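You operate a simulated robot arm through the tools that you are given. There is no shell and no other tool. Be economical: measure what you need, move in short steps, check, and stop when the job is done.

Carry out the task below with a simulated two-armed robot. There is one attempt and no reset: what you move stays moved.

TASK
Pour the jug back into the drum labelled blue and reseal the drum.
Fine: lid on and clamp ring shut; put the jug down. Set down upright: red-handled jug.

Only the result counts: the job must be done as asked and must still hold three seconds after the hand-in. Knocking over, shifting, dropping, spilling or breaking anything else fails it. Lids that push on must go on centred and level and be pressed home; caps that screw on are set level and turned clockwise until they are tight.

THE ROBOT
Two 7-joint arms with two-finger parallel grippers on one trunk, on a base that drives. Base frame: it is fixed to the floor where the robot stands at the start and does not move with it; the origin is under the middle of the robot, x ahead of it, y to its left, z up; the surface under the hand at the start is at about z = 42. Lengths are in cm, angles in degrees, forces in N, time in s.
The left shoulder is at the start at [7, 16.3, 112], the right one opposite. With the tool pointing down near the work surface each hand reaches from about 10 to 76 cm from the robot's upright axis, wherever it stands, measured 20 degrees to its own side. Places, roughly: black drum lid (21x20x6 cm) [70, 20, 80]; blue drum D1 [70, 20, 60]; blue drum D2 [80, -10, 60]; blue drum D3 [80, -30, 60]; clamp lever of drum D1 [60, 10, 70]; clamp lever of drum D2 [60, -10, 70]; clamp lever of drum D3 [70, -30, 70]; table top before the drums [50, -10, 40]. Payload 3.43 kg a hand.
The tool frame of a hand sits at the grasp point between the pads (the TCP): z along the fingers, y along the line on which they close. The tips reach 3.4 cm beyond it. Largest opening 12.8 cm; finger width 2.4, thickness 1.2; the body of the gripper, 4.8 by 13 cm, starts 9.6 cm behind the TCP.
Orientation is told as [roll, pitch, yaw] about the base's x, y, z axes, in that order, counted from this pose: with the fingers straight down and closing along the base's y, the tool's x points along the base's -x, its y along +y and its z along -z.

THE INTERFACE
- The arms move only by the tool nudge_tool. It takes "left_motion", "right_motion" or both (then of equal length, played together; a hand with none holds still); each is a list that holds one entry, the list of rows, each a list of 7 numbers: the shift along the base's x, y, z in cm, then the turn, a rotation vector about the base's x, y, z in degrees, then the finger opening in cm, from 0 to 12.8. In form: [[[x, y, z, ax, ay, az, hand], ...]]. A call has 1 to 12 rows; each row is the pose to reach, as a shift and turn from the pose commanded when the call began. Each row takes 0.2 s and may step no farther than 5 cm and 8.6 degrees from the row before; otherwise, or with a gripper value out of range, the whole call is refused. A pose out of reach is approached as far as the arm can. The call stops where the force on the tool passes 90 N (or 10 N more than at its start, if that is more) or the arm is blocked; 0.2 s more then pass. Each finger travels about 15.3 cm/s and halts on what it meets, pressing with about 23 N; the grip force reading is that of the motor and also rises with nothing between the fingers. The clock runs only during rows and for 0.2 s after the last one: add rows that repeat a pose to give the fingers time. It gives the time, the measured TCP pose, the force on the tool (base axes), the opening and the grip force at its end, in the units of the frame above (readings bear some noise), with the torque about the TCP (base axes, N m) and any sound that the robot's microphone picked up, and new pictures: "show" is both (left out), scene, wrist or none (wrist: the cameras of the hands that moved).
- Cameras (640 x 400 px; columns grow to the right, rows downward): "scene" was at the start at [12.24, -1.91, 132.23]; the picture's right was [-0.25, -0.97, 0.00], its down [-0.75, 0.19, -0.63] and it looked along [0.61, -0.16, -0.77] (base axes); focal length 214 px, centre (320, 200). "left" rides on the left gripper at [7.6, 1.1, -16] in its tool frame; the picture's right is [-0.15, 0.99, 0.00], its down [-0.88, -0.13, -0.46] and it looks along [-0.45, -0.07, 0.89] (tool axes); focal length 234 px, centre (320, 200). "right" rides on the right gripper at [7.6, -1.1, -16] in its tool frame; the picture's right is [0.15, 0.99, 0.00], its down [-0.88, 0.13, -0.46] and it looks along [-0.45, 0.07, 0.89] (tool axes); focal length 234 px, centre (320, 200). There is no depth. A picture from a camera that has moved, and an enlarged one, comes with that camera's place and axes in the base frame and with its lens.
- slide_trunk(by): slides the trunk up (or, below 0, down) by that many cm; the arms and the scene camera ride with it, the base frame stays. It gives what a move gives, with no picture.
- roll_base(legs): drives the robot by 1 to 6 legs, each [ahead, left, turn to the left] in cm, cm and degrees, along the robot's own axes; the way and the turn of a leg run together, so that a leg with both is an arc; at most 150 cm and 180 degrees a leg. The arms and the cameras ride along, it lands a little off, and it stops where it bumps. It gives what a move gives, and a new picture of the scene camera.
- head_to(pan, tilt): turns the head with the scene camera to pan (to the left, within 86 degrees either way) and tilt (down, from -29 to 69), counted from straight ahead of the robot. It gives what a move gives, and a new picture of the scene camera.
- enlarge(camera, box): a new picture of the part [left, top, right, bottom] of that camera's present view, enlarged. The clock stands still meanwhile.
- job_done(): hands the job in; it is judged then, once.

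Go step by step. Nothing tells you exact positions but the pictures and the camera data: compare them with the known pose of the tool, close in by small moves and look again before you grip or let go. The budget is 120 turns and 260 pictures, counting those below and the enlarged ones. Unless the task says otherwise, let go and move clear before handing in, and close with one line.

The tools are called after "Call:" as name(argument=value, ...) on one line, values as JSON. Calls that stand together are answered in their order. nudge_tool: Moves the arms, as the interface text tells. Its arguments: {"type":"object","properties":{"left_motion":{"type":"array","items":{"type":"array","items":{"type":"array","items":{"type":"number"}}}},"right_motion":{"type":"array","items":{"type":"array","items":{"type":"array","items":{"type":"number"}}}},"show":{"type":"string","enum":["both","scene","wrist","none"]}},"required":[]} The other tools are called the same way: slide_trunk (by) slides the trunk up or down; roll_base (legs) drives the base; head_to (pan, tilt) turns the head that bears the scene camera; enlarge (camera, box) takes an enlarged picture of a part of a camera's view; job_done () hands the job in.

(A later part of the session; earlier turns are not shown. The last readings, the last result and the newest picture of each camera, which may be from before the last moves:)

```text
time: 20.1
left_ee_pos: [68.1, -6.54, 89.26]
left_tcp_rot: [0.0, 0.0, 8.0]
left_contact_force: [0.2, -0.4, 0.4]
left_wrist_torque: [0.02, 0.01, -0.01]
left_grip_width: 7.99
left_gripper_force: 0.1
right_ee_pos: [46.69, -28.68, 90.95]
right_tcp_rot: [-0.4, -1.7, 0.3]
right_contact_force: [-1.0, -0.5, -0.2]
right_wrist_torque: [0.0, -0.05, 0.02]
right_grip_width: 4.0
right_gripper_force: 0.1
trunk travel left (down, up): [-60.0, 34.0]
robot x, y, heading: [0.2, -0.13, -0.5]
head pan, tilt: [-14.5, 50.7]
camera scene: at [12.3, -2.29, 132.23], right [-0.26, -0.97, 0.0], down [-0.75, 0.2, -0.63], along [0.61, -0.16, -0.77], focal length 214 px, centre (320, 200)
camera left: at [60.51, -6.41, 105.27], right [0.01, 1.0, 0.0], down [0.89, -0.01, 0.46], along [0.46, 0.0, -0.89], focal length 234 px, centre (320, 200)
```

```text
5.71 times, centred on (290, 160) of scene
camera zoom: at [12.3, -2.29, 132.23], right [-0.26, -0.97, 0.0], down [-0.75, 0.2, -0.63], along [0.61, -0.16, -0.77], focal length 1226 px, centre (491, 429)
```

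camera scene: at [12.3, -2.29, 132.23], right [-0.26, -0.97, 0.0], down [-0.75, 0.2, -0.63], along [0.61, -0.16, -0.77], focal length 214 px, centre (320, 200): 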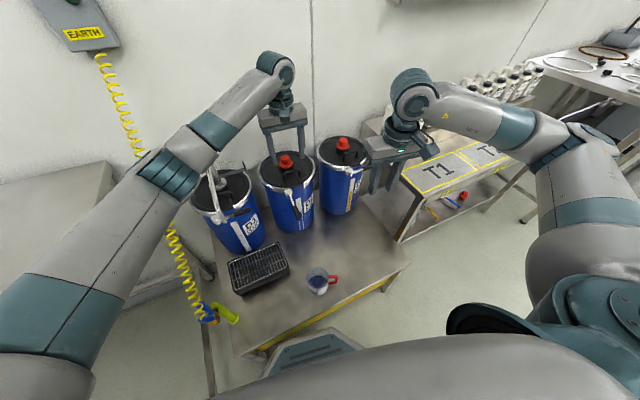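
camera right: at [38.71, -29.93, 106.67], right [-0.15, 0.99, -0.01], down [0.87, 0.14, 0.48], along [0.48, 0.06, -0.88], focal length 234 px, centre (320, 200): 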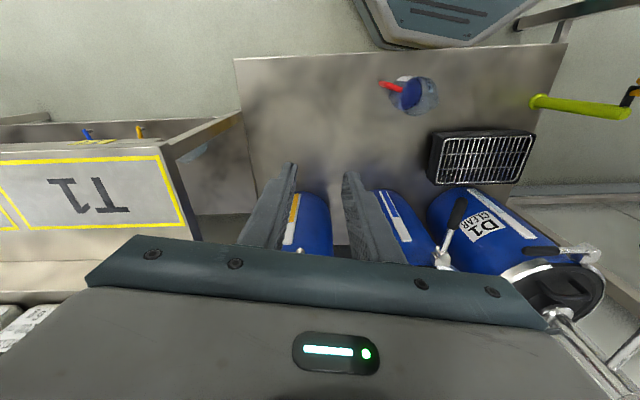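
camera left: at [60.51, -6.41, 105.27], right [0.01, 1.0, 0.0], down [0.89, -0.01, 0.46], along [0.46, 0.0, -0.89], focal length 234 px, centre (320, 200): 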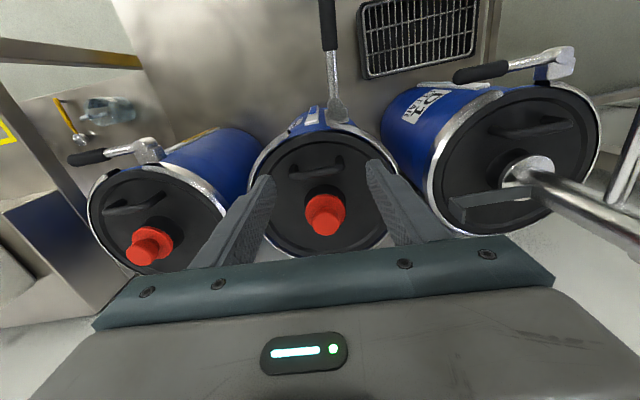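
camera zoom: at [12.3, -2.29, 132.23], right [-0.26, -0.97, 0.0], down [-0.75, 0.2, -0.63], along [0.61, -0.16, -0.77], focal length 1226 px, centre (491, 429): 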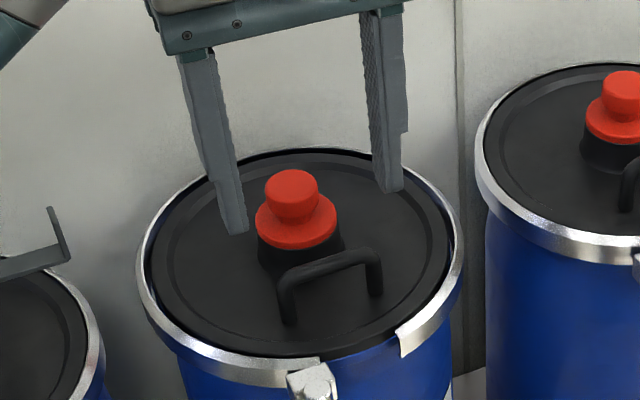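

I now take the handle's centre to be (69.6, -6.8), bar at z≈79 and lid surface at about 76.5. I'll lower the left hand, checking contact.

Call:
nudge_tool(left_motion=[[[0.8, -0.2, -3, 0, 0, 2, 8], [1.5, -0.3, -6, 0, 0, 2, 8], [1.5, -0.3, -8, 0, 0, 2, 8], [1.5, -0.3, -8.6, 0, 0, 2, 8], [1.5, -0.3, -8.6, 0, 0, 2, 8]]], show="wrist")

Call:
enlarge(camera="left", box=[220, 100, 420, 260])

Call:
enlarge(camera="scene", box=[255, 125, 325, 195])

```text
time: 21.3
left_ee_pos: [69.58, -6.82, 80.78]
left_tcp_rot: [0.0, 0.0, 10.0]
left_contact_force: [-0.4, 0.5, 0.9]
left_wrist_torque: [0.0, 0.01, 0.03]
left_grip_width: 8.03
left_gripper_force: 0.0
right_ee_pos: [46.72, -28.63, 90.94]
right_tcp_rot: [-0.5, -1.7, 0.3]
right_contact_force: [-0.7, 0.5, 0.5]
right_wrist_torque: [0.0, -0.02, 0.02]
right_grip_width: 3.96
right_gripper_force: 0.0
trunk travel left (down, up): [-60.0, 34.0]
robot x, y, heading: [0.05, -0.46, -0.3]
head pan, tilt: [-14.5, 50.7]
camera left: at [61.99, -6.96, 96.74], right [-0.03, 1.0, 0.0], down [0.89, 0.02, 0.46], along [0.46, 0.01, -0.89], focal length 234 px, centre (320, 200)
```

left: 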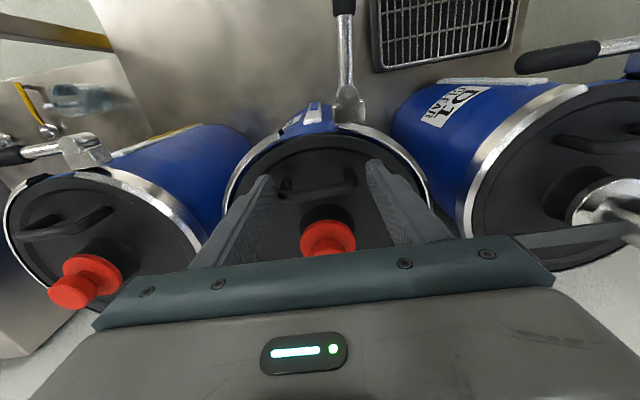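

```text
2.50 times, centred on (320, 180) of left
camera zoom: at [61.99, -6.96, 96.74], right [-0.03, 1.0, 0.0], down [0.89, 0.02, 0.46], along [0.46, 0.01, -0.89], focal length 585 px, centre (320, 250)
```

zoom: 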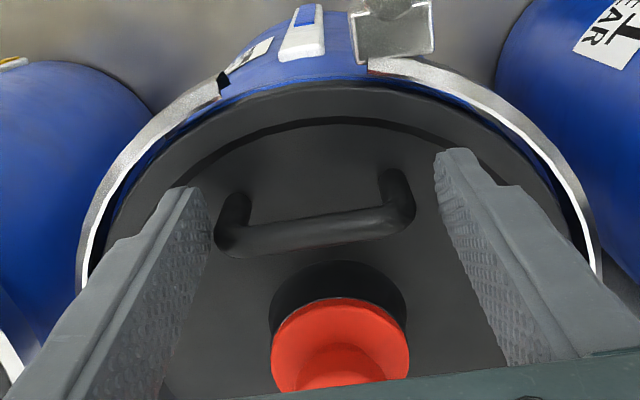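

```text
5.71 times, centred on (290, 160) of scene
camera zoom: at [12.3, -2.25, 132.23], right [-0.26, -0.97, 0.0], down [-0.75, 0.2, -0.63], along [0.61, -0.16, -0.77], focal length 1226 px, centre (491, 429)
```

zoom: 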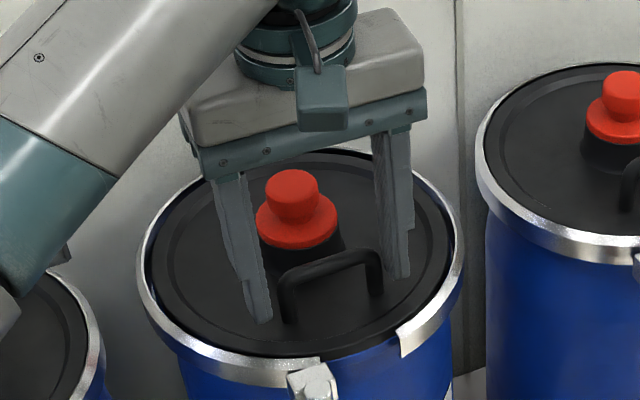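

The fingers straddle the handle well. I'll shift by -0.4 in x, lower a little and close.

Call:
nudge_tool(left_motion=[[[-0.3, -0.1, -0.4, 0, 0, 0, 8], [-0.4, -0.1, -0.8, 0, 0, 0, 8], [-0.4, -0.1, -0.8, 0, 0, 0, 6.5], [-0.4, -0.1, -0.8, 0, 0, 0, 5], [-0.4, -0.1, -0.8, 0, 0, 0, 4], [-0.4, -0.1, -0.8, 0, 0, 0, 4]]], show="wrist")

Call:
enlarge(camera="scene", box=[255, 125, 325, 195])

```text
time: 22.7
left_ee_pos: [69.06, -7.02, 79.94]
left_tcp_rot: [0.0, 0.0, 9.9]
left_contact_force: [1.2, -1.4, 3.8]
left_wrist_torque: [-0.34, 0.04, -0.02]
left_grip_width: 7.07
left_gripper_force: 22.6
right_ee_pos: [46.75, -28.68, 90.9]
right_tcp_rot: [-0.5, -1.7, 0.3]
right_contact_force: [0.5, -0.2, 1.1]
right_wrist_torque: [-0.01, 0.0, -0.03]
right_grip_width: 3.99
right_gripper_force: 0.0
trunk travel left (down, up): [-60.0, 34.0]
robot x, y, heading: [0.44, -0.38, -0.1]
head pan, tilt: [-14.5, 50.7]
camera left: at [61.51, -7.12, 95.96], right [-0.03, 1.0, 0.0], down [0.89, 0.02, 0.46], along [0.46, 0.01, -0.89], focal length 234 px, centre (320, 200)
```

left: 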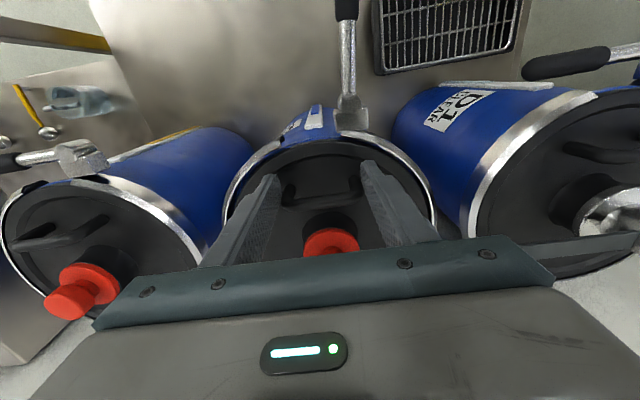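

```text
5.71 times, centred on (290, 160) of scene
camera zoom: at [12.28, -2.27, 132.23], right [-0.26, -0.97, 0.0], down [-0.75, 0.2, -0.63], along [0.61, -0.16, -0.77], focal length 1226 px, centre (491, 429)
```

zoom: 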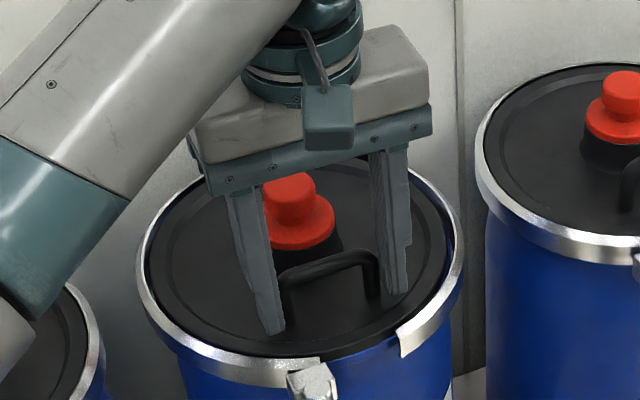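

Gripped (width 7.1). The seated pose to come back to is TCP (69.06, -7.02, 79.94), yaw 9.9; now I'll lift slowly.

Call:
nudge_tool(left_motion=[[[0, 0, 0.7, 0, 0, 0, 4], [0, 0, 1.5, 0, 0, 0, 4], [0, 0, 3, 0, 0, 0, 4], [0, 0, 5, 0, 0, 0, 4], [0, 0, 7, 0, 0, 0, 4], [0, 0, 7, 0, 0, 0, 4]]], show="both")

Call:
enlarge(camera="scene", box=[245, 115, 335, 205])

```text
time: 24.1
left_ee_pos: [69.23, -6.81, 86.81]
left_tcp_rot: [0.1, 0.1, 10.0]
left_contact_force: [-0.4, -0.1, -1.9]
left_wrist_torque: [-0.01, 0.16, -0.03]
left_grip_width: 7.06
left_gripper_force: 22.9
right_ee_pos: [46.74, -28.75, 90.82]
right_tcp_rot: [-0.5, -1.8, 0.3]
right_contact_force: [-0.1, 0.0, -0.5]
right_wrist_torque: [0.0, 0.01, -0.02]
right_grip_width: 4.01
right_gripper_force: 0.1
trunk travel left (down, up): [-60.0, 34.0]
robot x, y, heading: [0.22, -0.22, -0.5]
head pan, tilt: [-14.5, 50.7]
camera scene: at [12.36, -2.27, 132.22], right [-0.26, -0.97, 0.0], down [-0.75, 0.2, -0.63], along [0.61, -0.16, -0.77], focal length 214 px, centre (320, 200)
camera left: at [61.71, -7.01, 102.78], right [-0.03, 1.0, 0.0], down [0.89, 0.02, 0.45], along [0.45, 0.01, -0.89], focal length 234 px, centre (320, 200)
```

scene: 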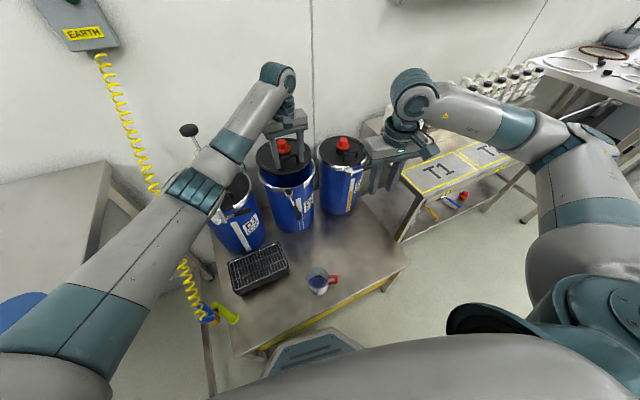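
left: 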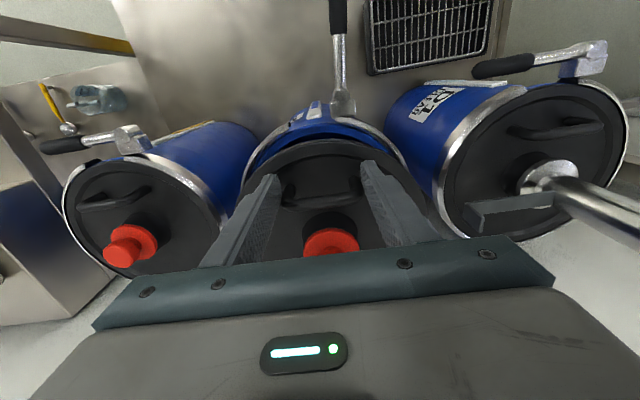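

```text
4.44 times, centred on (290, 160) of scene
camera zoom: at [12.36, -2.27, 132.22], right [-0.26, -0.97, 0.0], down [-0.75, 0.2, -0.63], along [0.61, -0.16, -0.77], focal length 953 px, centre (453, 378)
```

zoom: 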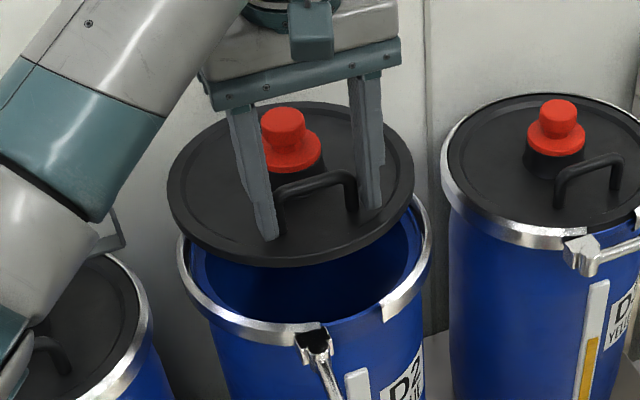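

The lid came off level and weighs little. I'll hold it with the left hand, raised and moved back-left, clear of the pump and the drum.

Call:
nudge_tool(left_motion=[[[0, 0, 4.5, 0, 0, 0, 4], [-0.5, 0, 9, 0, 0, 0, 4], [-2, 0, 13, 0, 0, 0, 4], [-6, 1, 15, 0, 0, 0, 4], [-10, 3, 16, 0, 0, 0, 4], [-13.5, 6, 16, 0, 0, 0, 4], [-17, 9, 16, 0, 0, 0, 4], [-19.5, 12.5, 16, 0, 0, 0, 4], [-22, 16, 16, 0, 0, 0, 4], [-23, 20, 16, 0, 0, 0, 4], [-23, 20, 16, 0, 0, 0, 4]]], show="both")

```text
time: 26.5
left_ee_pos: [46.0, 12.83, 102.67]
left_tcp_rot: [0.1, 0.1, 9.9]
left_contact_force: [0.7, -1.1, -2.7]
left_wrist_torque: [0.02, 0.2, 0.0]
left_grip_width: 7.06
left_gripper_force: 23.4
right_ee_pos: [46.61, -28.84, 90.97]
right_tcp_rot: [-0.5, -1.6, 0.3]
right_contact_force: [0.3, -1.2, -0.1]
right_wrist_torque: [0.02, -0.02, -0.01]
right_grip_width: 4.04
right_gripper_force: 0.0
trunk travel left (down, up): [-60.0, 34.0]
robot x, y, heading: [-0.03, -0.6, -0.2]
head pan, tilt: [-14.5, 50.7]
camera scene: at [12.37, -2.38, 132.22], right [-0.26, -0.97, 0.0], down [-0.75, 0.2, -0.63], along [0.61, -0.16, -0.77], focal length 214 px, centre (320, 200)
camera left: at [38.52, 12.79, 118.69], right [-0.03, 1.0, 0.0], down [0.89, 0.02, 0.45], along [0.45, 0.01, -0.89], focal length 234 px, centre (320, 200)
```

scene: 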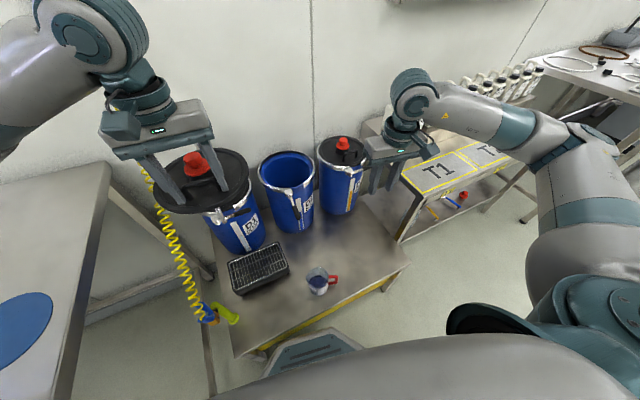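
left: 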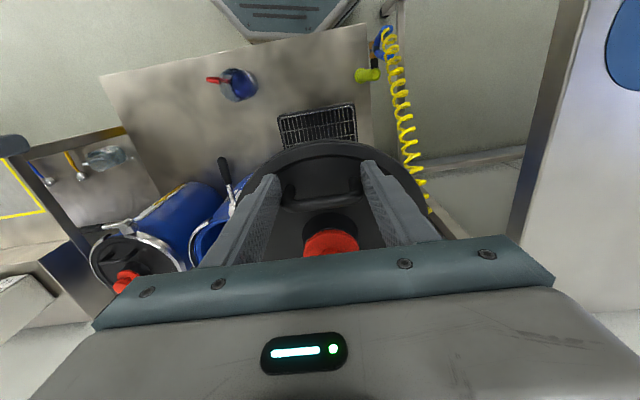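

The drum is open and the lid is held clear. The jug is centred at about (39.6, -9), rim at z≈53, handle towards -y and spout towards +y. I plan to grip the body with the tool nearly horizontal from the handle side, fingers straddling the handle, so that tilting pours out of the spout. First I yaw the right hand.

Call:
nudge_tool(right_motion=[[[-0.5, -1, -1, 0, 0, -8.3, 7], [-1, -2, -2, 0, 0, -16.6, 9], [-1.5, -3, -3, 0, 0, -24.9, 11], [-2, -4, -4, 0, 0, -33.2, 11], [-2.5, -5, -5, 0, 0, -41.5, 11], [-3, -6, -6, 0, 0, -49.8, 11], [-3.5, -6, -7, 0, 0, -58.1, 11], [-4, -6, -8, 0, 0, -66.4, 11], [-4.5, -6, -9, 0, 0, -74.7, 11], [-5, -6, -10, 0, 0, -83, 11], [-5, -6, -11, 0, 0, -91.3, 11], [-5, -6, -11, 0, 0, -99, 11]]], show="both")

```text
time: 29.1
left_ee_pos: [45.97, 12.97, 102.67]
left_tcp_rot: [0.1, 0.0, 10.0]
left_contact_force: [-0.2, -0.7, -2.6]
left_wrist_torque: [-0.04, 0.18, 0.01]
left_grip_width: 7.05
left_gripper_force: 23.2
right_ee_pos: [41.69, -34.63, 79.86]
right_tcp_rot: [-0.4, -1.7, -98.8]
right_contact_force: [-0.7, 0.5, -0.2]
right_wrist_torque: [0.0, 0.01, -0.04]
right_grip_width: 11.02
right_gripper_force: 0.1
trunk travel left (down, up): [-60.0, 34.0]
robot x, y, heading: [0.17, -0.07, -0.3]
head pan, tilt: [-14.5, 50.7]
camera scene: at [12.31, -2.24, 132.23], right [-0.26, -0.97, 0.0], down [-0.75, 0.2, -0.63], along [0.61, -0.16, -0.77], focal length 214 px, centre (320, 200)
camera right: at [42.08, -26.66, 95.55], right [1.0, -0.01, -0.01], down [0.0, -0.88, 0.48], along [-0.02, -0.48, -0.88], focal length 234 px, centre (320, 200)
```

scene: 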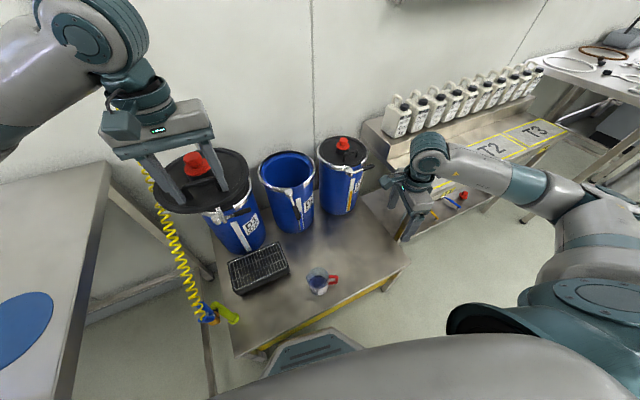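
right: 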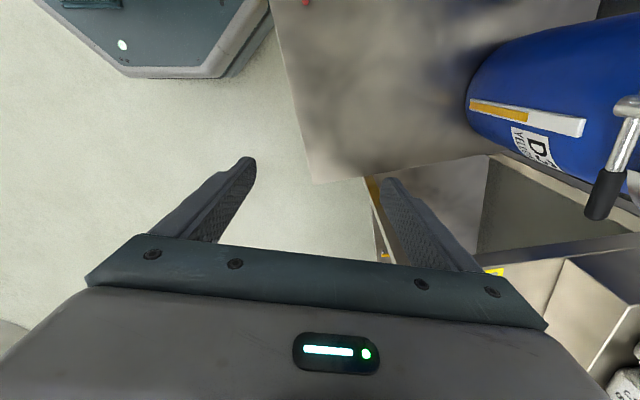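

Yaw is done. Now I roll the tool to point almost horizontally toward +y, moving to the jug's right.

Call:
nudge_tool(right_motion=[[[-0.2, 1, -0.5, 8.13, -1.6, 0, 11], [-0.4, 2, -1, 16.3, -3.2, 0, 11], [-0.6, 3, -2, 24.4, -4.8, 0, 11], [-0.8, 4, -3, 32.5, -6.4, 0, 11], [-1, 5, -4, 40.6, -8, 0, 11], [-1.2, 6, -5, 48.8, -9.6, 0, 11], [-1.4, 7, -6, 56.9, -11.2, 0, 11], [-1.6, 8, -7, 65, -12.8, 0, 11], [-1.7, 9, -8, 73.2, -14.4, 0, 11], [-1.7, 9, -8, 73.2, -14.4, 0, 11]]], show="both")

```text
time: 31.3
left_ee_pos: [46.12, 12.92, 102.76]
left_tcp_rot: [0.0, 0.0, 10.0]
left_contact_force: [0.2, 0.0, -2.5]
left_wrist_torque: [-0.04, 0.15, 0.01]
left_grip_width: 7.05
left_gripper_force: 22.7
right_ee_pos: [40.05, -25.53, 71.97]
right_tcp_rot: [7.4, 72.9, -93.0]
right_contact_force: [-0.4, -0.1, 0.4]
right_wrist_torque: [0.01, 0.02, 0.02]
right_grip_width: 11.01
right_gripper_force: 0.1
trunk travel left (down, up): [-60.0, 34.0]
robot x, y, heading: [-0.05, -0.61, -0.4]
head pan, tilt: [-14.5, 50.7]
camera scene: at [12.32, -2.23, 132.23], right [-0.26, -0.97, 0.0], down [-0.75, 0.2, -0.63], along [0.61, -0.16, -0.77], focal length 214 px, centre (320, 200)
camera right: at [36.35, -38.41, 83.81], right [0.98, -0.13, 0.18], down [0.03, -0.71, -0.7], along [0.22, 0.69, -0.69], focal length 234 px, centre (320, 200)
```

scene: 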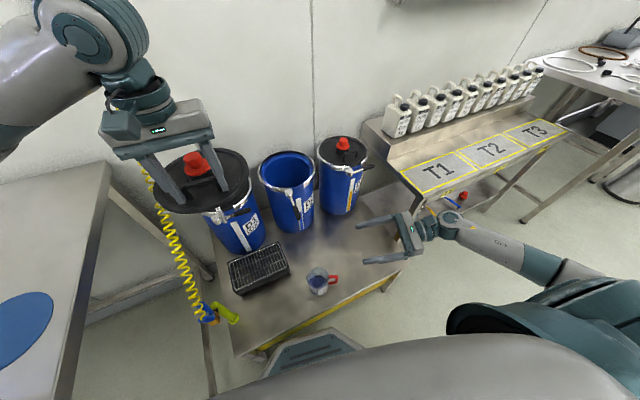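
right: 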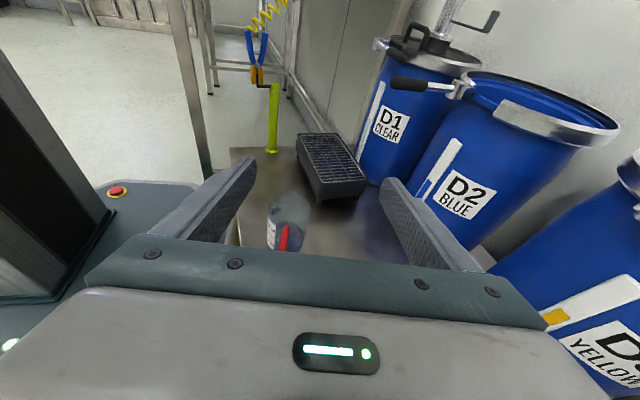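

The pose is good, and the jug with its handle lies between the fingers' line. I'll lower to near grasp height beside the jug, then check.

Call:
nudge_tool(right_motion=[[[-0.6, 0.2, -4, 0, 0, 0, 11], [-1.2, 0.4, -8, 0, 0, 0, 11], [-1.8, 0.6, -12, 0, 0, 0, 11], [-2.4, 0.8, -16, 0, 0, 0, 11], [-2.8, 1, -20, 0, 0, 0, 11], [-2.8, 1, -20, 0, 0, 0, 11]]], show="both")

Call:
enlarge(camera="scene", box=[280, 220, 440, 320])

Call:
enlarge(camera="right", box=[200, 120, 440, 270])

```text
time: 32.7
left_ee_pos: [46.12, 12.93, 102.78]
left_tcp_rot: [0.0, 0.0, 10.0]
left_contact_force: [0.0, 0.4, -2.3]
left_wrist_torque: [-0.03, 0.17, -0.03]
left_grip_width: 7.05
left_gripper_force: 23.5
right_ee_pos: [36.81, -24.73, 51.91]
right_tcp_rot: [7.3, 72.8, -93.0]
right_contact_force: [-0.6, -0.1, -0.2]
right_wrist_torque: [0.01, 0.01, -0.02]
right_grip_width: 10.99
right_gripper_force: 0.0
trunk travel left (down, up): [-60.0, 34.0]
robot x, y, heading: [-0.01, -0.63, -0.3]
head pan, tilt: [-14.5, 50.7]
camera scene: at [12.29, -2.24, 132.23], right [-0.26, -0.97, 0.0], down [-0.75, 0.2, -0.63], along [0.61, -0.16, -0.77], focal length 214 px, centre (320, 200)
camera right: at [33.29, -37.38, 63.83], right [0.98, -0.13, 0.18], down [0.03, -0.71, -0.7], along [0.22, 0.69, -0.69], focal length 234 px, centre (320, 200)
```

scene: 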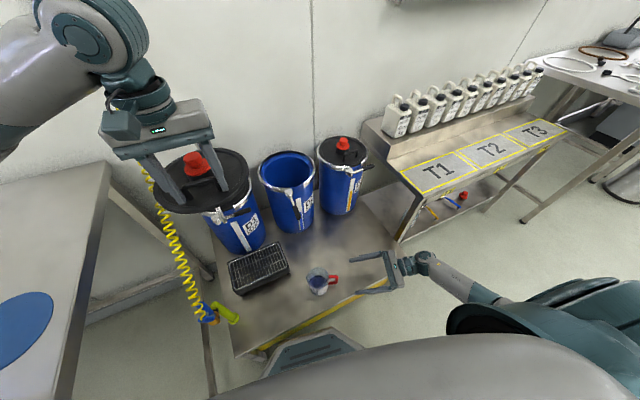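
right: 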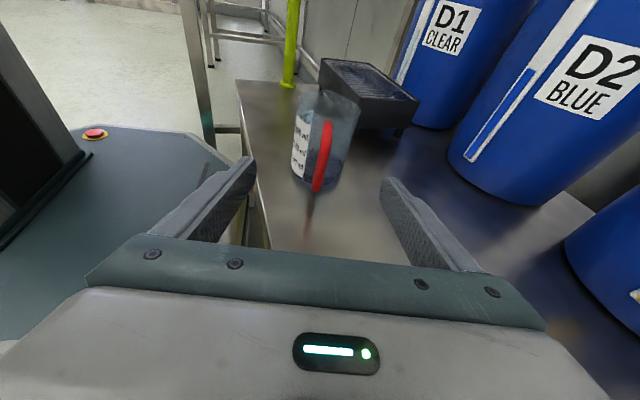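

```text
4.00 times, centred on (360, 270) of scene
camera zoom: at [12.29, -2.24, 132.23], right [-0.26, -0.97, 0.0], down [-0.75, 0.2, -0.63], along [0.61, -0.16, -0.77], focal length 858 px, centre (160, -80)
```

zoom: 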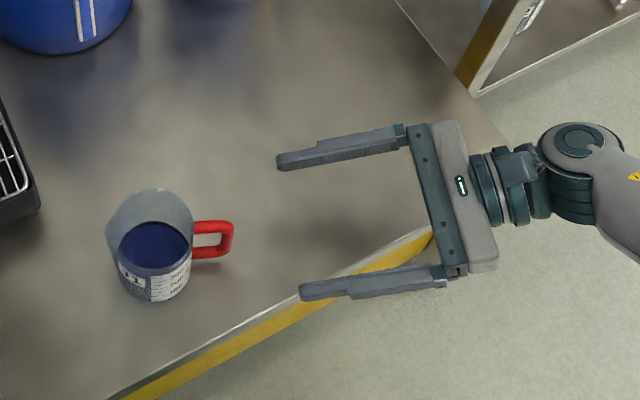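

```text
2.67 times, centred on (320, 195) of right
camera zoom: at [33.29, -37.38, 63.83], right [0.98, -0.13, 0.18], down [0.03, -0.71, -0.7], along [0.22, 0.69, -0.69], focal length 624 px, centre (320, 213)
```

zoom: 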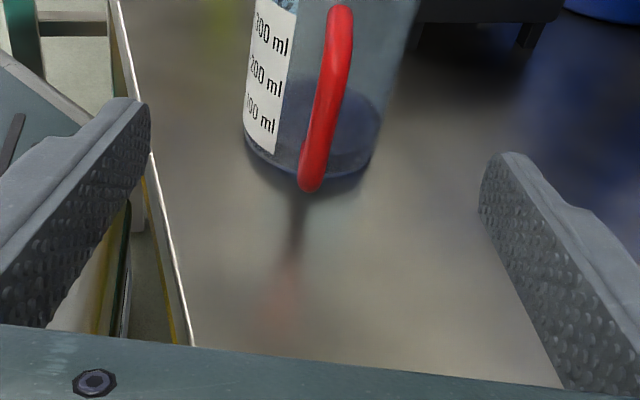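

The hand's line points at the jug. I'll lower to grasp height and slide forward so the fingers straddle the handle and body, without closing yet.

Call:
nudge_tool(right_motion=[[[0.2, 0, -2, 0, 0, 0, 11], [0.4, 0.5, -3.4, 0, 0, 0, 11], [1.2, 4.5, -3.4, 0, 0, 0, 11], [2, 8, -3.4, 0, 0, 0, 11], [2.6, 11, -3.4, 0, 0, 0, 11], [3.1, 13.3, -3.4, 0, 0, 0, 11], [3.3, 14.2, -3.4, 0, 0, 0, 11], [3.3, 14.2, -3.4, 0, 0, 0, 11]]], show="wrist")

Call:
enlarge(camera="scene", box=[280, 245, 400, 320])

Call:
enlarge(camera="right", box=[200, 120, 440, 270])

```text
time: 34.5
left_ee_pos: [46.0, 13.06, 102.72]
left_tcp_rot: [0.0, 0.0, 10.0]
left_contact_force: [-0.2, -0.2, -2.9]
left_wrist_torque: [-0.05, 0.19, -0.02]
left_grip_width: 7.07
left_gripper_force: 23.2
right_ee_pos: [40.45, -10.46, 48.54]
right_tcp_rot: [7.2, 72.8, -93.0]
right_contact_force: [0.0, 0.4, 0.9]
right_wrist_torque: [0.0, -0.01, 0.02]
right_grip_width: 10.99
right_gripper_force: 0.0
trunk travel left (down, up): [-60.0, 34.0]
robot x, y, heading: [-0.08, -0.42, -0.4]
head pan, tilt: [-14.5, 50.7]
camera right: at [36.86, -23.18, 60.42], right [0.98, -0.13, 0.18], down [0.03, -0.71, -0.7], along [0.22, 0.69, -0.69], focal length 234 px, centre (320, 200)
```

right: 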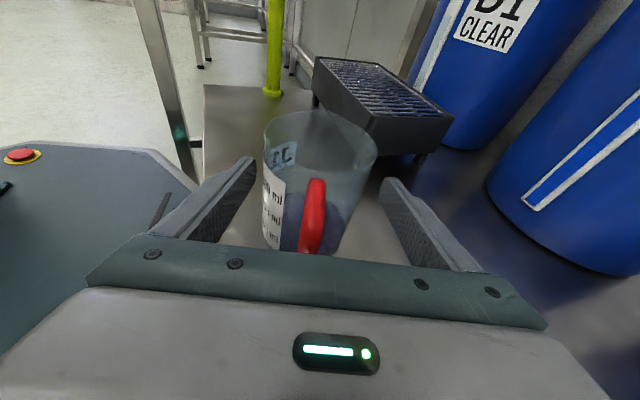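

```text
5.33 times, centred on (340, 282) of scene
camera zoom: at [12.32, -2.24, 132.22], right [-0.26, -0.97, 0.0], down [-0.75, 0.2, -0.63], along [0.61, -0.16, -0.77], focal length 1144 px, centre (213, -240)
```

zoom: 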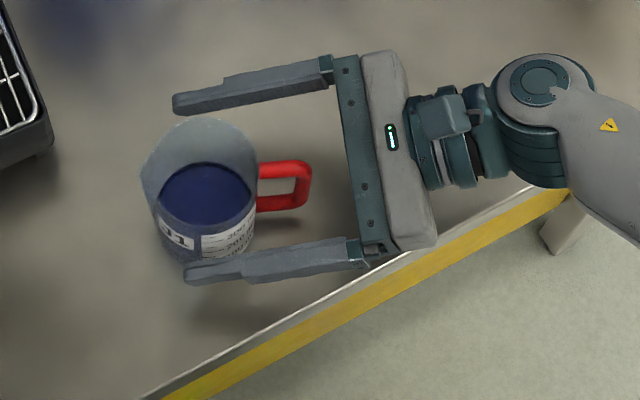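

```text
2.67 times, centred on (320, 195) of right
camera zoom: at [36.86, -23.18, 60.42], right [0.98, -0.13, 0.18], down [0.03, -0.71, -0.7], along [0.22, 0.69, -0.69], focal length 624 px, centre (320, 213)
```

zoom: 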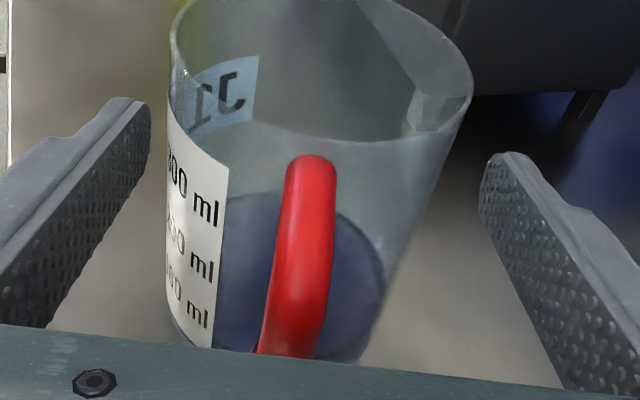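

The clearances look good all round. Before gripping, I'll check closely where the spout points.

Call:
enlarge(camera="right", box=[250, 100, 390, 190])

Call:
enlarge(camera="scene", box=[300, 262, 345, 298])

```text
4.44 times, centred on (320, 145) of right
camera zoom: at [36.86, -23.18, 60.42], right [0.98, -0.13, 0.18], down [0.03, -0.71, -0.7], along [0.22, 0.69, -0.69], focal length 1041 px, centre (320, 444)
```

zoom: 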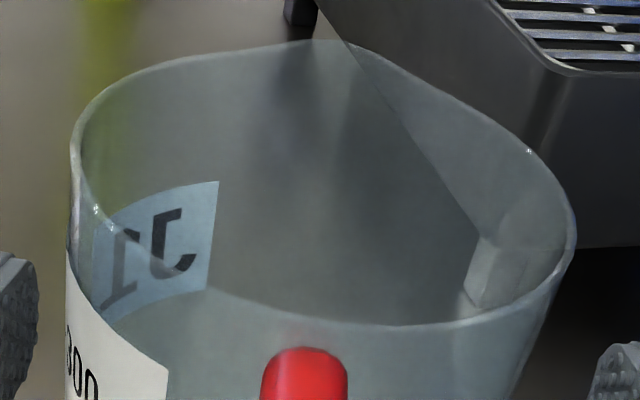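

```text
11.11 times, centred on (322, 280) of scene
camera zoom: at [12.32, -2.24, 132.22], right [-0.26, -0.97, 0.0], down [-0.75, 0.2, -0.63], along [0.61, -0.16, -0.77], focal length 2383 px, centre (292, -689)
```

zoom: 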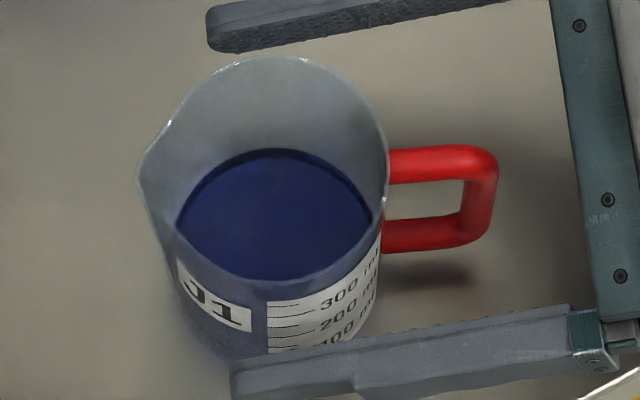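

The spout is opposite the handle, as wanted. I'll go 0.7 cm further and close on the body.

Call:
nudge_tool(right_motion=[[[0.1, 0.7, 0, 0, 0, 0, 11], [0.1, 0.7, 0, 0, 0, 0, 10], [0.1, 0.7, 0, 0, 0, 0, 9], [0.1, 0.7, 0, 0, 0, 0, 8], [0.1, 0.7, 0, 0, 0, 0, 7], [0.1, 0.7, 0, 0, 0, 0, 6], [0.1, 0.7, 0, 0, 0, 0, 5], [0.1, 0.7, 0, 0, 0, 0, 5]]], show="wrist")

Call:
enlarge(camera="scene", box=[290, 252, 370, 308])

```text
time: 36.3
left_ee_pos: [46.08, 13.01, 102.67]
left_tcp_rot: [-0.1, 0.0, 10.0]
left_contact_force: [0.0, 0.2, -2.7]
left_wrist_torque: [-0.05, 0.18, 0.06]
left_grip_width: 7.01
left_gripper_force: 22.6
right_ee_pos: [40.69, -9.79, 48.51]
right_tcp_rot: [7.2, 72.8, -93.0]
right_contact_force: [0.4, -0.4, 0.1]
right_wrist_torque: [0.02, 0.09, 0.03]
right_grip_width: 7.76
right_gripper_force: 22.7
trunk travel left (down, up): [-60.0, 34.0]
robot x, y, heading: [-0.09, -0.16, -0.1]
head pan, tilt: [-14.5, 50.7]
camera right: at [36.97, -22.53, 60.44], right [0.98, -0.13, 0.18], down [0.03, -0.71, -0.7], along [0.22, 0.69, -0.69], focal length 234 px, centre (320, 200)
```

right: 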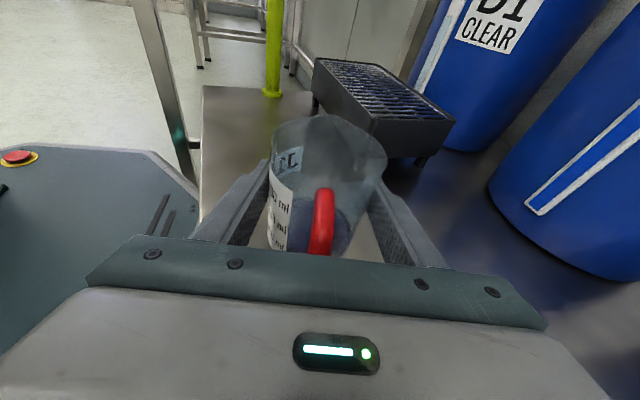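

```text
7.14 times, centred on (330, 280) of scene
camera zoom: at [12.31, -2.24, 132.23], right [-0.26, -0.97, 0.0], down [-0.75, 0.2, -0.63], along [0.61, -0.16, -0.77], focal length 1532 px, centre (249, -371)
```

zoom: 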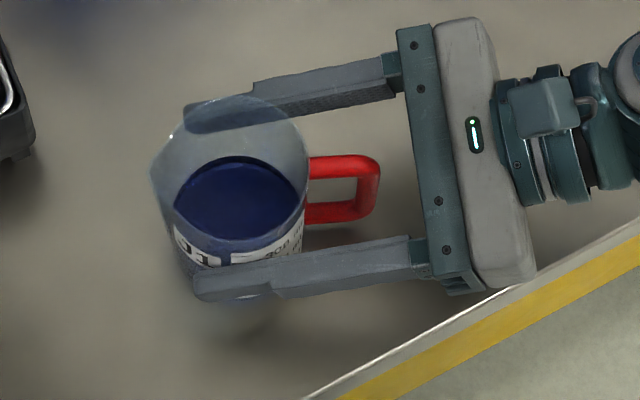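

Gripped at 7.8 cm. Lifting gently.

Call:
nudge_tool(right_motion=[[[0, 0, 0.3, 0, 0, 0, 5], [0, 0, 0.8, 0, 0, 0, 5], [0, 0, 1.6, 0, 0, 0, 5], [0, 0, 2.6, 0, 0, 0, 5], [0, 0, 3.8, 0, 0, 0, 5], [0, 0, 5, 0, 0, 0, 5], [0, 0, 6, 0, 0, 0, 5], [0, 0, 6.5, 0, 0, 0, 5]]], show="scene")

Call:
enlarge(camera="scene", box=[280, 240, 380, 310])

```text
time: 38.1
left_ee_pos: [45.95, 13.07, 102.69]
left_tcp_rot: [0.0, 0.0, 10.0]
left_contact_force: [-0.1, -0.1, -2.3]
left_wrist_torque: [-0.05, 0.22, -0.02]
left_grip_width: 7.05
left_gripper_force: 23.4
right_ee_pos: [40.38, -9.77, 55.0]
right_tcp_rot: [7.2, 72.7, -93.0]
right_contact_force: [-0.3, -0.1, -1.8]
right_wrist_torque: [0.06, 0.0, 0.02]
right_grip_width: 7.78
right_gripper_force: 22.5
trunk travel left (down, up): [-60.0, 34.0]
robot x, y, heading: [0.11, -0.05, -0.6]
head pan, tilt: [-14.5, 50.7]
camera scene: at [12.32, -2.24, 132.22], right [-0.26, -0.97, 0.0], down [-0.75, 0.2, -0.63], along [0.61, -0.16, -0.77], focal length 214 px, centre (320, 200)
```

scene: 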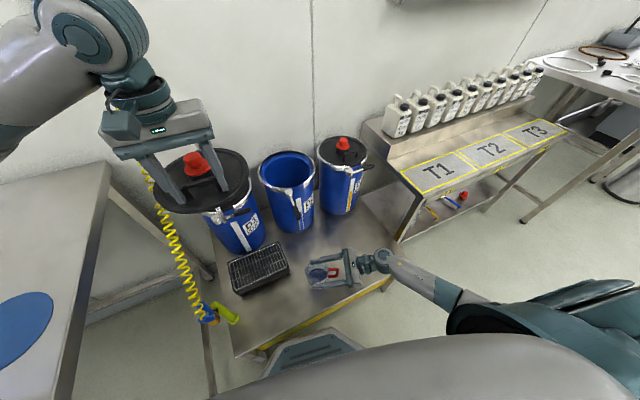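

```text
5.71 times, centred on (330, 275) of scene
camera zoom: at [12.32, -2.24, 132.22], right [-0.26, -0.97, 0.0], down [-0.75, 0.2, -0.63], along [0.61, -0.16, -0.77], focal length 1226 px, centre (263, -229)
```

zoom: 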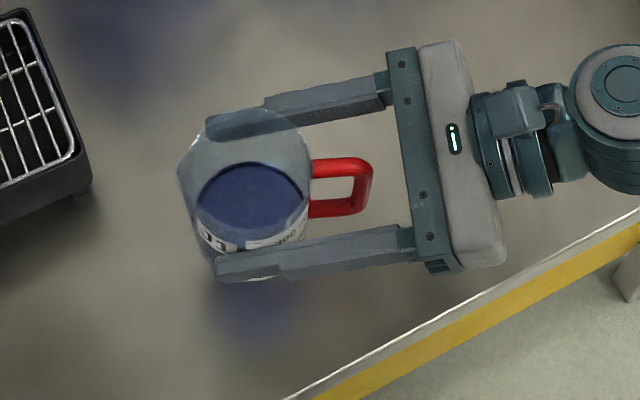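

The jug is held firmly and level. I'll raise it straight up to z≈90, keeping it level.

Call:
nudge_tool(right_motion=[[[0, 0, 0.8, 0, 0, 0, 5], [0, -0.3, 2.5, 0, 0, 0, 5], [0, -0.8, 5.5, 0, 0, 0, 5], [0, -1.5, 9, 0, 0, 0, 5], [0, -2, 12.5, 0, 0, 0, 5], [0, -2.5, 16, 0, 0, 0, 5], [0, -3, 19.5, 0, 0, 0, 5], [0, -3.5, 23, 0, 0, 0, 5], [0.5, -4, 26.5, 0, 0, 0, 5], [1, -4, 30, 0, 0, 0, 5], [1.5, -4, 33, 0, 0, 0, 5], [1.8, -4, 34.5, 0, 0, 0, 5]]], show="both")

```text
time: 40.7
left_ee_pos: [46.16, 12.94, 102.65]
left_tcp_rot: [-0.1, 0.0, 9.9]
left_contact_force: [1.3, 0.6, -1.8]
left_wrist_torque: [-0.05, 0.18, 0.0]
left_grip_width: 7.06
left_gripper_force: 23.2
right_ee_pos: [42.4, -13.74, 89.61]
right_tcp_rot: [7.1, 72.6, -93.2]
right_contact_force: [0.2, 0.0, -1.7]
right_wrist_torque: [0.02, -0.02, -0.01]
right_grip_width: 7.72
right_gripper_force: 22.8
trunk travel left (down, up): [-60.0, 34.0]
robot x, y, heading: [-0.11, 0.03, -0.6]
head pan, tilt: [-14.5, 50.7]
camera scene: at [12.33, -2.24, 132.22], right [-0.26, -0.97, 0.0], down [-0.75, 0.2, -0.63], along [0.61, -0.16, -0.77], focal length 214 px, centre (320, 200)
camera right: at [38.75, -26.49, 101.43], right [0.98, -0.13, 0.18], down [0.03, -0.71, -0.7], along [0.21, 0.69, -0.69], focal length 234 px, centre (320, 200)
```

scene: 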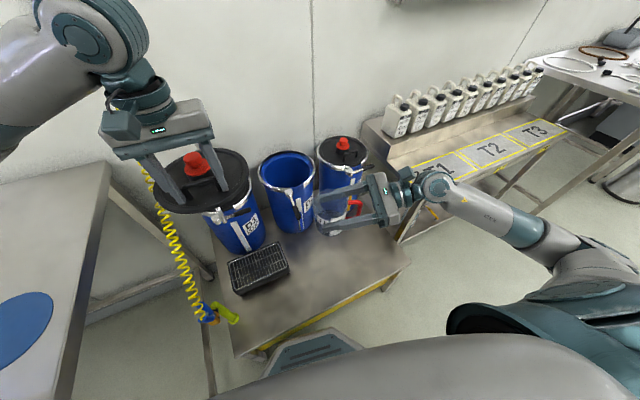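
right: 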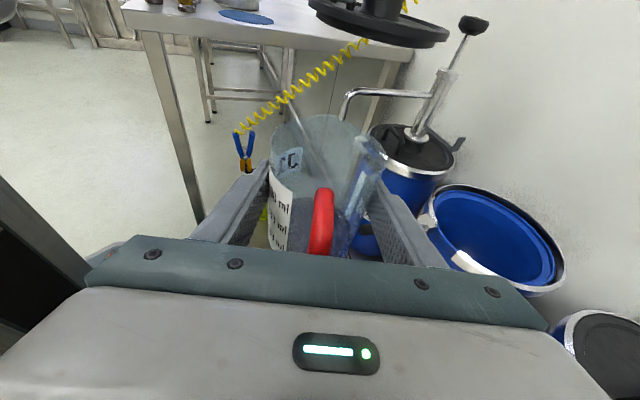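

Now forward over the drum's right side, still level.

Call:
nudge_tool(right_motion=[[[0.8, 0, 0.3, 0, 0, 0, 5], [2.5, 0, 1, 0, 0, 0, 5], [5.5, 0, 2, 0, 0, 0, 5], [9, 0, 2, 0, 0, 0, 5], [12.5, 0, 2, 0, 0, 0, 5], [16, 0, 2, 0, 0, 0, 5], [19.5, 0, 2, 0, 0, 0, 5], [23, 0, 2, 0, 0, 0, 5], [26, 0.3, 2, 0, 0, 0, 5], [27.8, 0.6, 2, 0, 0, 0, 5], [28.3, 0.8, 2, 0, 0, 0, 5]]], show="both")

Call:
enlarge(camera="scene", box=[240, 110, 380, 220])

```text
time: 43.1
left_ee_pos: [46.07, 13.12, 102.69]
left_tcp_rot: [0.0, 0.1, 10.0]
left_contact_force: [0.6, 0.4, -2.7]
left_wrist_torque: [-0.04, 0.17, -0.03]
left_grip_width: 7.04
left_gripper_force: 23.5
right_ee_pos: [70.68, -13.0, 91.44]
right_tcp_rot: [7.1, 72.7, -93.2]
right_contact_force: [-0.9, -0.3, -1.2]
right_wrist_torque: [0.0, -0.03, 0.03]
right_grip_width: 7.72
right_gripper_force: 23.4
trunk travel left (down, up): [-60.0, 34.0]
robot x, y, heading: [0.65, -0.42, -0.4]
head pan, tilt: [-14.5, 50.7]
camera scene: at [12.35, -2.24, 132.22], right [-0.26, -0.97, 0.0], down [-0.75, 0.2, -0.63], along [0.61, -0.16, -0.77], focal length 214 px, centre (320, 200)
camera right: at [67.02, -25.6, 103.31], right [0.98, -0.13, 0.18], down [0.03, -0.71, -0.7], along [0.21, 0.69, -0.69], focal length 234 px, centre (320, 200)
```

scene: 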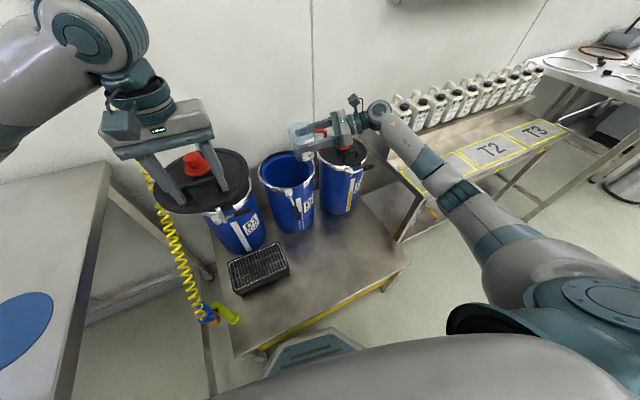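
right: 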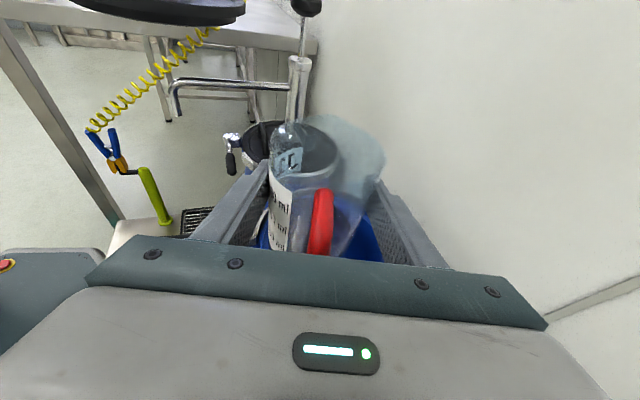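

```text
3.64 times, centred on (310, 165) of scene
camera zoom: at [12.35, -2.24, 132.22], right [-0.26, -0.97, 0.0], down [-0.75, 0.2, -0.63], along [0.61, -0.16, -0.77], focal length 780 px, centre (356, 327)
```

zoom: 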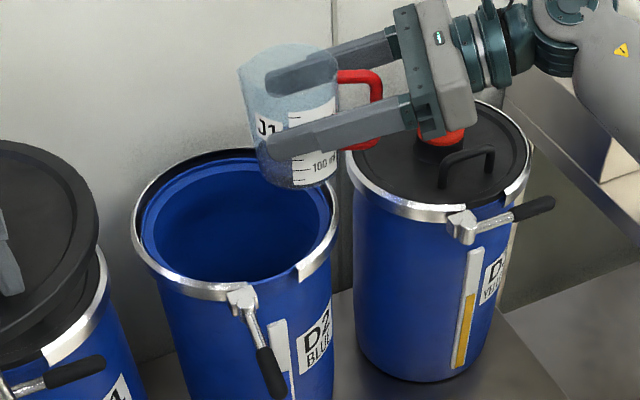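

The jug is beside and above the opening, and the spout reaches over it. I start tilting about the finger axis, spout towards +y, in stages.

Call:
nudge_tool(right_motion=[[[0.1, 0.3, 0, -7.87, 1.4, -0.3, 5], [0.2, 0.6, -0.3, -15.7, 2.8, -0.6, 5], [0.3, 0.9, -0.6, -23.6, 4.2, -0.9, 5], [0.4, 1.2, -0.9, -31.5, 5.6, -1.2, 5], [0.4, 1.2, -1.2, -37.4, 6.6, -1.4, 5]]], show="both")

Call:
enlarge(camera="scene", box=[240, 110, 380, 220])

```text
time: 44.3
left_ee_pos: [45.96, 12.97, 102.64]
left_tcp_rot: [0.0, 0.1, 10.0]
left_contact_force: [-0.1, -0.3, -3.0]
left_wrist_torque: [-0.05, 0.17, 0.02]
left_grip_width: 7.03
left_gripper_force: 23.1
right_ee_pos: [71.17, -11.65, 90.18]
right_tcp_rot: [2.7, 34.7, -98.6]
right_contact_force: [-0.6, 0.2, -0.9]
right_wrist_torque: [0.04, -0.02, -0.03]
right_grip_width: 7.73
right_gripper_force: 23.3
trunk travel left (down, up): [-60.0, 34.0]
robot x, y, heading: [0.04, 0.13, -0.4]
head pan, tilt: [-14.5, 50.7]
camera scene: at [12.34, -2.2, 132.22], right [-0.26, -0.97, 0.0], down [-0.75, 0.2, -0.63], along [0.61, -0.16, -0.77], focal length 214 px, centre (320, 200)
camera right: at [69.06, -14.39, 107.61], right [0.99, -0.05, 0.12], down [-0.04, -0.99, -0.12], along [0.13, 0.12, -0.99], focal length 234 px, centre (320, 200)
```

scene: 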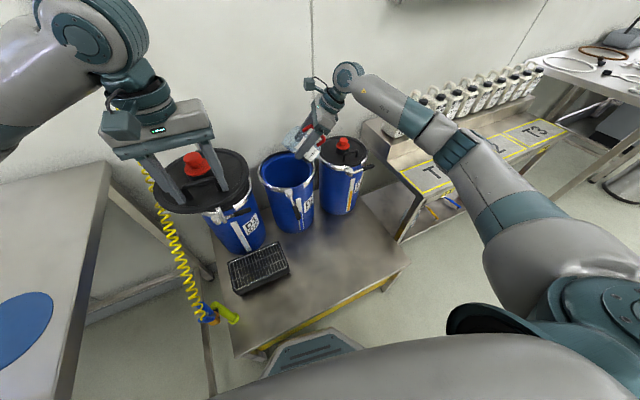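
right: 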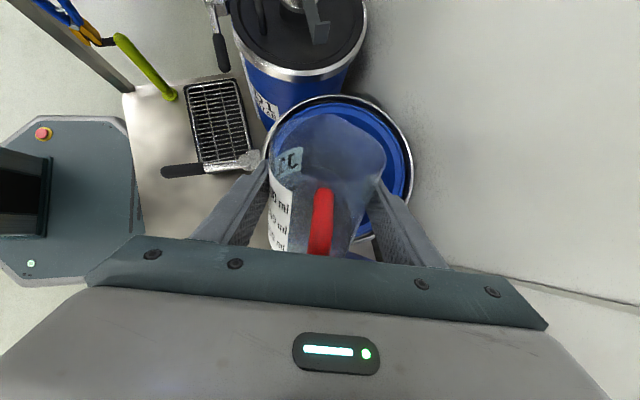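

```text
3.64 times, centred on (310, 165) of scene
camera zoom: at [12.34, -2.2, 132.22], right [-0.26, -0.97, 0.0], down [-0.75, 0.2, -0.63], along [0.61, -0.16, -0.77], focal length 780 px, centre (356, 327)
```

zoom: 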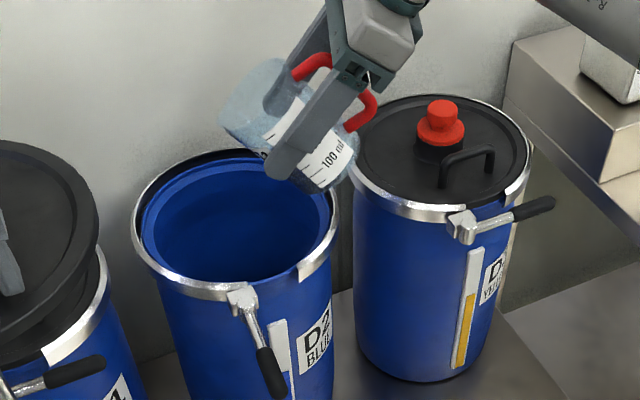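

The lip is now above the opening at about (72.4, -5.6). I continue tilting, centring a little more in x.

Call:
nudge_tool(right_motion=[[[0.4, 0, -0.5, -6, 1.07, -0.23, 5], [0.8, 0.1, -1, -12, 2.1, -0.46, 5], [1.2, 0.2, -1.5, -18, 3.2, -0.7, 5], [1.2, 0.3, -1.8, -24, 4.3, -0.9, 5], [1.2, 0.4, -2, -30, 5.3, -1.15, 5], [1.2, 0.4, -2, -30, 5.3, -1.15, 5]]], show="both")

Call:
enlarge(camera="scene", box=[240, 110, 380, 220])

```text
time: 45.7
left_ee_pos: [46.15, 12.92, 102.63]
left_tcp_rot: [0.0, 0.0, 10.1]
left_contact_force: [-0.6, -0.4, -2.4]
left_wrist_torque: [-0.03, 0.12, 0.01]
left_grip_width: 7.05
left_gripper_force: 22.8
right_ee_pos: [72.4, -11.39, 88.4]
right_tcp_rot: [2.2, 4.2, -99.9]
right_contact_force: [-0.6, -0.5, -0.9]
right_wrist_torque: [0.06, 0.03, 0.04]
right_grip_width: 7.73
right_gripper_force: 22.7
trunk travel left (down, up): [-60.0, 34.0]
robot x, y, heading: [-0.33, -0.14, -0.4]
head pan, tilt: [-14.5, 50.7]
camera scene: at [12.34, -2.3, 132.22], right [-0.26, -0.97, 0.0], down [-0.75, 0.2, -0.63], along [0.61, -0.16, -0.77], focal length 214 px, centre (320, 200)
camera right: at [71.88, -4.97, 104.66], right [1.0, -0.03, 0.05], down [-0.04, -0.92, 0.39], along [0.03, -0.39, -0.92], focal length 234 px, centre (320, 200)
```

scene: 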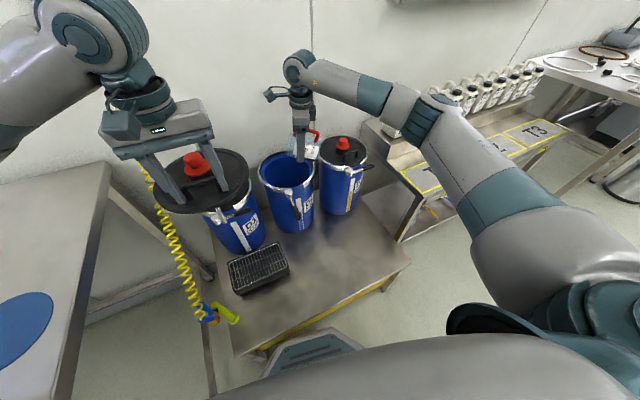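
right: 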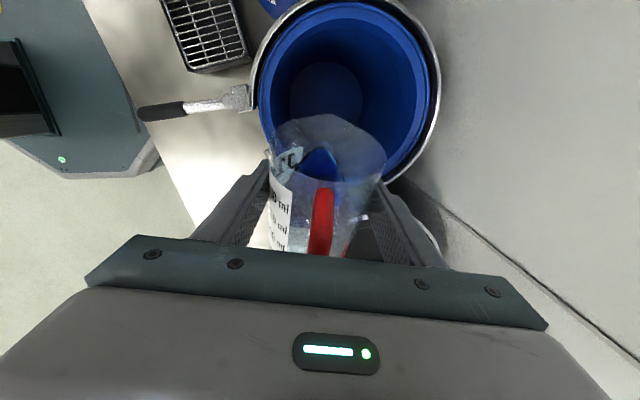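

```text
3.64 times, centred on (310, 165) of scene
camera zoom: at [12.34, -2.3, 132.22], right [-0.26, -0.97, 0.0], down [-0.75, 0.2, -0.63], along [0.61, -0.16, -0.77], focal length 780 px, centre (356, 327)
```

zoom: 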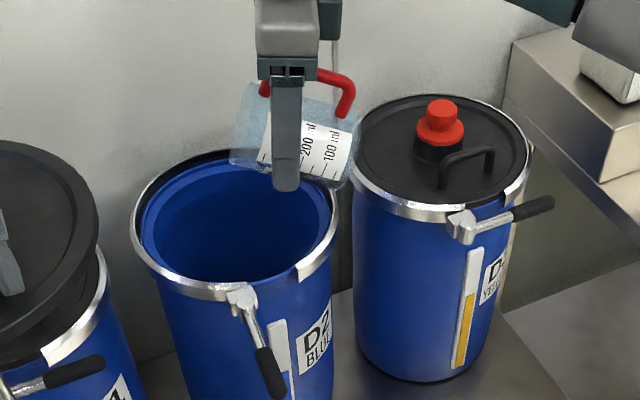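

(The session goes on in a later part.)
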